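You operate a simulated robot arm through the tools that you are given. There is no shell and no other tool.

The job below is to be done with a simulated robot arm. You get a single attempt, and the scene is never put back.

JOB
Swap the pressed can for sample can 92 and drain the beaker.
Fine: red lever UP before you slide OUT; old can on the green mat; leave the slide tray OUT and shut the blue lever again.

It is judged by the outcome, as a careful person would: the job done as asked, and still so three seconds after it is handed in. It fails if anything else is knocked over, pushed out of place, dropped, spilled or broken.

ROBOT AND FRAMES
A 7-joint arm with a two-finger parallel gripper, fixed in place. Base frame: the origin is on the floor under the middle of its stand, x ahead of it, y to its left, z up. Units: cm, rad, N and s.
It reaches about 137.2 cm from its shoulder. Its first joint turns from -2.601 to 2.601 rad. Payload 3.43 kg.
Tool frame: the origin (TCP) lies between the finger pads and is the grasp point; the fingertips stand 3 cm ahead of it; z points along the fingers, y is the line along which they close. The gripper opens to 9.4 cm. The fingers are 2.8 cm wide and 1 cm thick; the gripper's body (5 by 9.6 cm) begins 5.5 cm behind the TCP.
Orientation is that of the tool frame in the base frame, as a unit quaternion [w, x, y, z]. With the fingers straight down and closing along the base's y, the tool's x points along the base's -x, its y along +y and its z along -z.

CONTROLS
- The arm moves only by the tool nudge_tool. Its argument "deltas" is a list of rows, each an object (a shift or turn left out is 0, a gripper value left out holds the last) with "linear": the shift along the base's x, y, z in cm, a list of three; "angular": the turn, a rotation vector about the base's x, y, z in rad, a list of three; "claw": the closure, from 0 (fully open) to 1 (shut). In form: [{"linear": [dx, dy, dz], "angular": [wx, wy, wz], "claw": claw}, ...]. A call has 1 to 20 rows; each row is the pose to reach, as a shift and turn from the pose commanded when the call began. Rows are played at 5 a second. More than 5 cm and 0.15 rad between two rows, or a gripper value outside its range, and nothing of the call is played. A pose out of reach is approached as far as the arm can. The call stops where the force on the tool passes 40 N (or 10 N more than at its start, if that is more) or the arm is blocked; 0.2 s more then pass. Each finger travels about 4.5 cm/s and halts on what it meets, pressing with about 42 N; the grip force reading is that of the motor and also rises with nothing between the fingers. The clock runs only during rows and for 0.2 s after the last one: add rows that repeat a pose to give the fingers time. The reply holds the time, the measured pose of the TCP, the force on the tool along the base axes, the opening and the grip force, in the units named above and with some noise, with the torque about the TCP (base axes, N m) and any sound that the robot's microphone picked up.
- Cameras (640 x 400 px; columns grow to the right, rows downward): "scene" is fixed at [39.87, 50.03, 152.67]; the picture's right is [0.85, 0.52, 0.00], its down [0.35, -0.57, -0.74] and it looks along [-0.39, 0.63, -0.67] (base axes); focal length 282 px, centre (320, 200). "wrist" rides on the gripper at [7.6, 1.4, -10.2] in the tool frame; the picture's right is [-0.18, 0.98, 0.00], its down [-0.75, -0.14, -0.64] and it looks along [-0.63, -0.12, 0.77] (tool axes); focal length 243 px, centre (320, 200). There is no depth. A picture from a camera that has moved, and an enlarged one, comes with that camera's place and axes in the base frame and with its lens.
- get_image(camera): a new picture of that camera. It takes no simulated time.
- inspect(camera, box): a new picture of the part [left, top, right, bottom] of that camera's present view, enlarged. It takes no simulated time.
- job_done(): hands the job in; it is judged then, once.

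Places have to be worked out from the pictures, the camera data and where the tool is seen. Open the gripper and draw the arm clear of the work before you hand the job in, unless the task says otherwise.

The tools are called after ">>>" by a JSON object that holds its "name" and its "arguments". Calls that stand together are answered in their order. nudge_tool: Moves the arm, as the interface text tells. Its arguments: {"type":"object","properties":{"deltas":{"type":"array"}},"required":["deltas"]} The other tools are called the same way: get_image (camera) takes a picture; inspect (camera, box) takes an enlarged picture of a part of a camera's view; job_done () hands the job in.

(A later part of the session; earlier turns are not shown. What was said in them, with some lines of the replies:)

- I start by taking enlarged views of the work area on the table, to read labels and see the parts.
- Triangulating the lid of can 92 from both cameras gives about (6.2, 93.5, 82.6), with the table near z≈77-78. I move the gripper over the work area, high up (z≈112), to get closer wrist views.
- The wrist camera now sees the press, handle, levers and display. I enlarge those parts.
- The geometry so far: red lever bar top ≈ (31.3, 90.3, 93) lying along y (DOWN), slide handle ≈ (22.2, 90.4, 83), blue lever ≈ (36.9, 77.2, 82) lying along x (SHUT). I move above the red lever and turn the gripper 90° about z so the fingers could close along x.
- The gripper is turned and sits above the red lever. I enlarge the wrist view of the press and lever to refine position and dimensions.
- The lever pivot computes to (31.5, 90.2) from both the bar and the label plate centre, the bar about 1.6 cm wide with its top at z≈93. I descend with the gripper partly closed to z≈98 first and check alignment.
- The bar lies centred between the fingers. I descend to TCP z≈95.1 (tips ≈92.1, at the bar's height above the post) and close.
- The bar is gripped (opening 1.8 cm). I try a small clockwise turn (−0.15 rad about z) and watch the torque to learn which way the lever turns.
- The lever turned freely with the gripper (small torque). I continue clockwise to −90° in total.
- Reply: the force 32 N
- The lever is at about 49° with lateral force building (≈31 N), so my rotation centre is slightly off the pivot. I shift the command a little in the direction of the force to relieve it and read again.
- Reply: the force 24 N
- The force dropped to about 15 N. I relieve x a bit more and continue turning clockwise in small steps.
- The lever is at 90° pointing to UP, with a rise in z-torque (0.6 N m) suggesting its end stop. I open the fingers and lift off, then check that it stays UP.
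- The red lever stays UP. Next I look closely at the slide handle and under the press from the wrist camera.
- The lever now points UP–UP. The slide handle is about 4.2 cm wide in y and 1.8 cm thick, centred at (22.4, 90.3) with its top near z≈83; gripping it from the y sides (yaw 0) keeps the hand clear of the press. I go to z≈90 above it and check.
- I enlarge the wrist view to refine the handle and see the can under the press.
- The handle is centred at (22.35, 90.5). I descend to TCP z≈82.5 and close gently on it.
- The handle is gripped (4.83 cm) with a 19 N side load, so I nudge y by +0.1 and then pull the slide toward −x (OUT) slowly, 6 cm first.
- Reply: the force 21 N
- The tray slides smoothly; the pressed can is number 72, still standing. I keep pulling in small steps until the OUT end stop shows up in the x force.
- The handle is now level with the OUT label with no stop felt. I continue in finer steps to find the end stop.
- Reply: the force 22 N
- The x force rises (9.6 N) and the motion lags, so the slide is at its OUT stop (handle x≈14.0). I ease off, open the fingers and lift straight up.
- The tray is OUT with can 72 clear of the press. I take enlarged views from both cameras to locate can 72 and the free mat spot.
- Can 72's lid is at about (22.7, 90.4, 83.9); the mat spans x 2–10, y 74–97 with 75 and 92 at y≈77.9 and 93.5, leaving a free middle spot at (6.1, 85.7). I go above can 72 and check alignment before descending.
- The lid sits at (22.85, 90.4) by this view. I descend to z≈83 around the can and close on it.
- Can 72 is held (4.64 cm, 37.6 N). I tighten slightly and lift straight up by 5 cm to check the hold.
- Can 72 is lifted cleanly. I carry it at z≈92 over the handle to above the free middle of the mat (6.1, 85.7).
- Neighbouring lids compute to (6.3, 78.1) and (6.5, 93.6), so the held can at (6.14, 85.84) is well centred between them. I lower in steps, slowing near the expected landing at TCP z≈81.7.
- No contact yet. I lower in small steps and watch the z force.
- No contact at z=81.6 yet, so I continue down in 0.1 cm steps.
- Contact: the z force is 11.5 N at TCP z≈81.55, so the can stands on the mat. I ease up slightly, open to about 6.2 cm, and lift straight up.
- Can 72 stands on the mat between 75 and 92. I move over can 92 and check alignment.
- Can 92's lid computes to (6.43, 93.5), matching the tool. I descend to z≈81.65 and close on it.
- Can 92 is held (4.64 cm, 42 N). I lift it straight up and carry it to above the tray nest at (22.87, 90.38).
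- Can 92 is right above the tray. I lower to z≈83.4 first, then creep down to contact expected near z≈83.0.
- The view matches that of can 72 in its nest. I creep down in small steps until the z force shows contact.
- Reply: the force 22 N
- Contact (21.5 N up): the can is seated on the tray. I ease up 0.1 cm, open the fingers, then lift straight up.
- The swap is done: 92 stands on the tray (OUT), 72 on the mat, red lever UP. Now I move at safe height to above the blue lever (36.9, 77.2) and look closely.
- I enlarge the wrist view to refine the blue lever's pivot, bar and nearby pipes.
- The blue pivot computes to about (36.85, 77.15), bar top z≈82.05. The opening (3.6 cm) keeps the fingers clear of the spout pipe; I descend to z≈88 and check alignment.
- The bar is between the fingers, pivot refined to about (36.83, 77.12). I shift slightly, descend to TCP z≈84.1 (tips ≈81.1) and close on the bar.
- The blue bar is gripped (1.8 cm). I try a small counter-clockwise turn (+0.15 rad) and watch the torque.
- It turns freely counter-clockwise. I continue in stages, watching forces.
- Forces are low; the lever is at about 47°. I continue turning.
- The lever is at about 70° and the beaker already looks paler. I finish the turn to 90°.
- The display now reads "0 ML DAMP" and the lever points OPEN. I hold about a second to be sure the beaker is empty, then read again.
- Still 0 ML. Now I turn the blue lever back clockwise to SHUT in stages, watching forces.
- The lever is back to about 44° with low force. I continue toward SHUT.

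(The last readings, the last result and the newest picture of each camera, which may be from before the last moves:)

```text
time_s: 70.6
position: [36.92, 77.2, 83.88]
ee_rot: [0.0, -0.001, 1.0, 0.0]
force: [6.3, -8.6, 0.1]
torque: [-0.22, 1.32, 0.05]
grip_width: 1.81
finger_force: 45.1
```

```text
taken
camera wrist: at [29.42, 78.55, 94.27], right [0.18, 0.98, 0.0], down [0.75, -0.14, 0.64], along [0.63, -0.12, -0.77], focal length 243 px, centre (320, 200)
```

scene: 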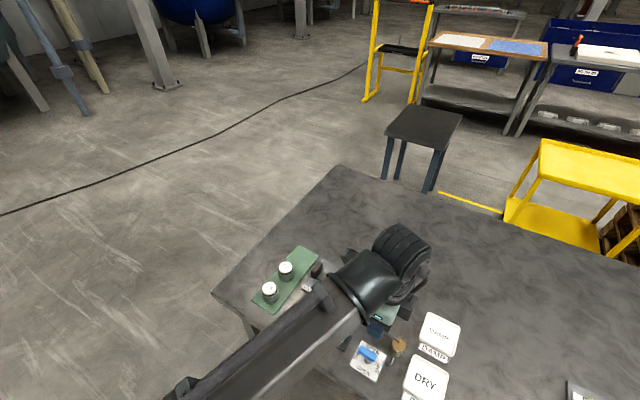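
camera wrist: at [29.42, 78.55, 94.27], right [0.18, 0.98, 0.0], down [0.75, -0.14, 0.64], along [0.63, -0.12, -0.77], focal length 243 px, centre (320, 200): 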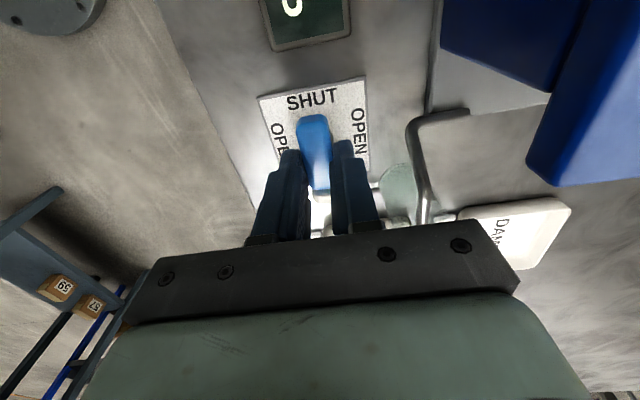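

The lever is aligned with SHUT. I add a very small extra turn to feel for the end stop.

>>> {"name": "nudge_tool", "arguments": {"deltas": [{"linear": [0.03, -0.05, 0], "angular": [0, 0, -0.015]}, {"linear": [0.03, -0.05, 0], "angular": [0, 0, -0.03]}]}}

>>> {"name": "inspect", "arguments": {"camera": "wrist", "box": [240, 60, 440, 240]}}

```text
time_s: 71.2
position: [37.04, 77.26, 83.89]
ee_rot: [0.0, 0.012, 1.0, 0.001]
force: [2.4, -1.3, 8.1]
torque: [-0.47, 0.12, 1.35]
grip_width: 1.78
finger_force: 45.3
```

```text
2.22 times, centred on (340, 150) of wrist
camera zoom: at [29.44, 78.73, 94.26], right [0.21, 0.98, 0.0], down [0.75, -0.16, 0.64], along [0.63, -0.13, -0.77], focal length 539 px, centre (276, 311)
```

zoom: 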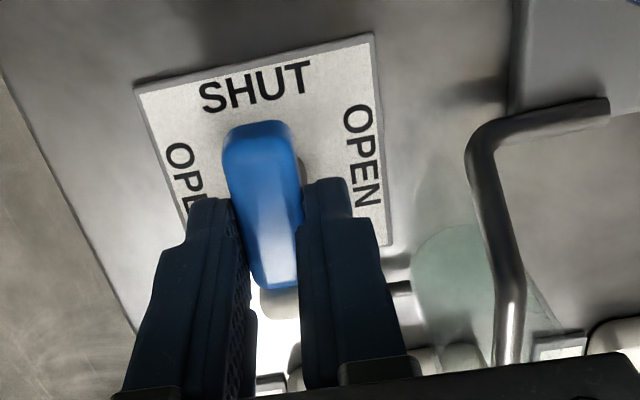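

The z-torque of 1.35 N m shows the SHUT end stop. The beaker is empty. I relax the twist, open to 3.6 cm and lift straight up.

>>> {"name": "nudge_tool", "arguments": {"deltas": [{"angular": [0, 0, 0.02]}, {"angular": [0, 0, 0.025], "claw": 0.75}, {"angular": [0, 0, 0.025], "claw": 0.65}, {"angular": [0, 0, 0.025], "claw": 0.62}, {"angular": [0, 0, 0.025], "claw": 0.62}, {"linear": [0, 0, 1], "angular": [0, 0, 0.025], "claw": 0.62}, {"linear": [0, 0, 3], "angular": [0, 0, 0.025], "claw": 0.62}, {"linear": [0, 0, 6], "angular": [0, 0, 0.025], "claw": 0.62}, {"linear": [0, 0, 10], "angular": [0, 0, 0.025], "claw": 0.62}, {"linear": [0, 0, 14], "angular": [0, 0, 0.025], "claw": 0.62}, {"linear": [0, 0, 18], "angular": [0, 0, 0.025], "claw": 0.62}, {"linear": [0, 0, 18], "angular": [0, 0, 0.025], "claw": 0.62}]}}

>>> {"name": "get_image", "arguments": {"camera": "wrist"}}

>>> {"name": "inspect", "arguments": {"camera": "wrist", "box": [240, 0, 440, 140]}}

```text
time_s: 73.8
position: [36.98, 77.07, 101.93]
ee_rot: [0.0, 0.001, 1.0, 0.0]
force: [-0.6, 0.5, 1.1]
torque: [-0.02, 0.0, -0.01]
grip_width: 3.56
finger_force: 0.0
```

```text
taken
camera wrist: at [29.26, 78.37, 112.29], right [0.19, 0.98, 0.0], down [0.75, -0.14, 0.64], along [0.63, -0.12, -0.77], focal length 243 px, centre (320, 200)
```

wrist: 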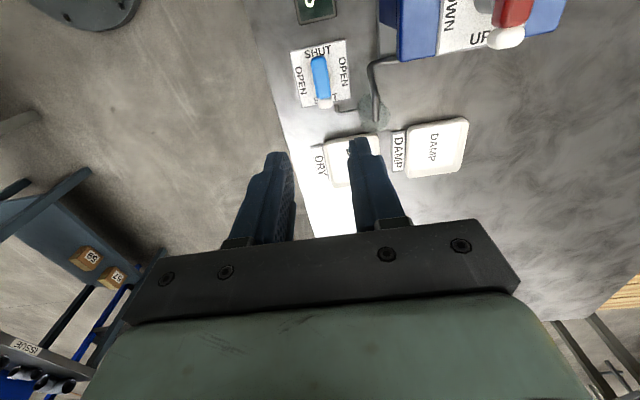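

```text
2.86 times, centred on (340, 70) of wrist
camera zoom: at [29.26, 78.37, 112.29], right [0.19, 0.98, 0.0], down [0.75, -0.14, 0.64], along [0.63, -0.12, -0.77], focal length 693 px, centre (263, 571)
```

zoom: 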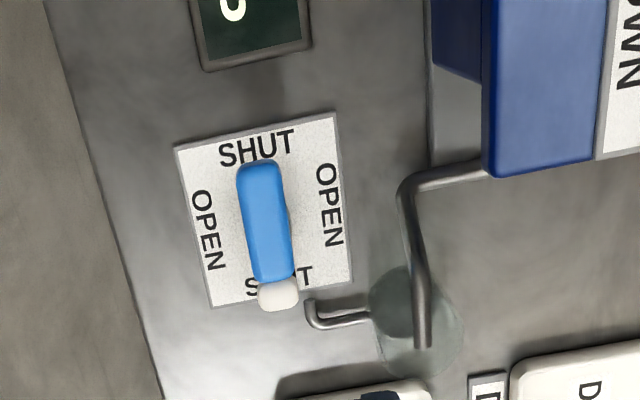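

The blue lever is SHUT and the beaker empty. I draw the arm up and away to near its starting place, with the gripper fully open, then verify the whole scene.

>>> {"name": "nudge_tool", "arguments": {"deltas": [{"linear": [0, 0, 3], "claw": 0.3}, {"linear": [0, 0, 7], "claw": 0}, {"linear": [-2, 0.5, 11], "claw": 0}, {"linear": [-5, 1.5, 14], "claw": 0}, {"linear": [-9, 3, 16], "claw": 0}, {"linear": [-13, 4.5, 17], "claw": 0}, {"linear": [-17, 6, 17.5], "claw": 0}, {"linear": [-21, 7.5, 17.5], "claw": 0}, {"linear": [-25, 9, 17.5], "claw": 0}, {"linear": [-29, 10.5, 17.5], "claw": 0}, {"linear": [-33, 12, 17.5], "claw": 0}, {"linear": [-37, 13.5, 17.5], "claw": 0}, {"linear": [-41, 15, 17.5], "claw": 0}, {"linear": [-45, 17, 17.5], "claw": 0}, {"linear": [-48.5, 18.5, 17.5], "claw": 0}, {"linear": [-51, 19.5, 17.5], "claw": 0}, {"linear": [-52, 20, 17.5], "claw": 0}, {"linear": [-52, 20, 17.5], "claw": 0}]}}

>>> {"name": "get_image", "arguments": {"camera": "scene"}}

>>> {"name": "inspect", "arguments": {"camera": "scene", "box": [240, 240, 400, 340]}}

>>> {"name": "inspect", "arguments": {"camera": "scene", "box": [300, 300, 460, 400]}}

```text
time_s: 77.6
position: [-15.17, 97.17, 119.4]
ee_rot: [0.0, 0.001, 1.0, 0.0]
force: [0.7, 0.0, 0.0]
torque: [0.0, 0.03, -0.01]
grip_width: 9.4
finger_force: 0.1
```

```text
taken
```

scene: 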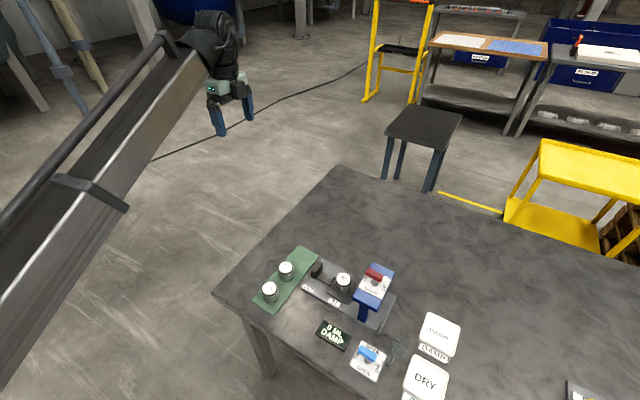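

```text
4.00 times, centred on (320, 290) of scene
camera zoom: at [39.87, 50.03, 152.67], right [0.85, 0.52, 0.0], down [0.35, -0.57, -0.74], along [-0.39, 0.63, -0.67], focal length 1126 px, centre (320, -160)
```

zoom: 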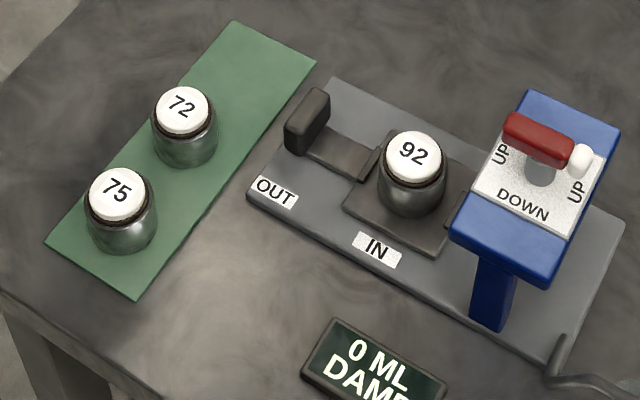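

```text
4.00 times, centred on (380, 350) of scene
camera zoom: at [39.87, 50.03, 152.67], right [0.85, 0.52, 0.0], down [0.35, -0.57, -0.74], along [-0.39, 0.63, -0.67], focal length 1126 px, centre (80, -400)
```

zoom: 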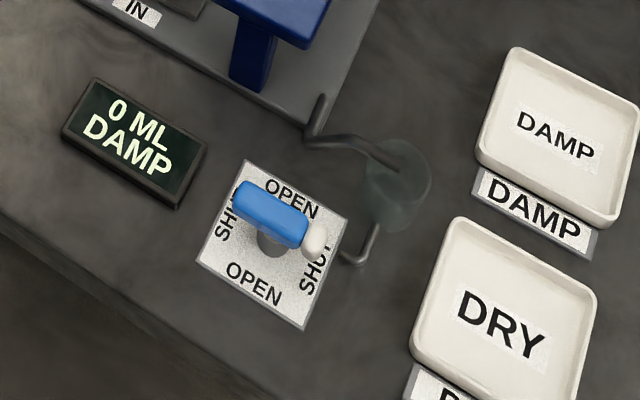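

The final views match the job. Can 92 is on the tray, which is fully OUT, and can 72 is on the green mat. The red lever is UP, the blue lever is SHUT, and the beaker is empty ("0 ML"). Nothing else was disturbed, and the arm is clear with its gripper open, so I hand the job in.

>>> {"name": "job_done", "arguments": {}}

```text
The job is handed in.
```

The job is finished and handed in; no result came back.

- **Can swap:** The red lever was turned UP before the slide came out. Can 72, the pressed one, now stands on the green mat between can 75 and the spot where 92 was. Sample can 92 is standing in the tray.
- **Slide tray:** It is at its OUT end stop, with the handle by the OUT label.
- **Beaker:** I opened the blue lever until the display read 0 ML and the beaker looked empty. I then turned it back to the SHUT end stop.
- **Everything else:** In the final pictures nothing was knocked over, moved or spilled. The arm is back near its starting position with the gripper open.
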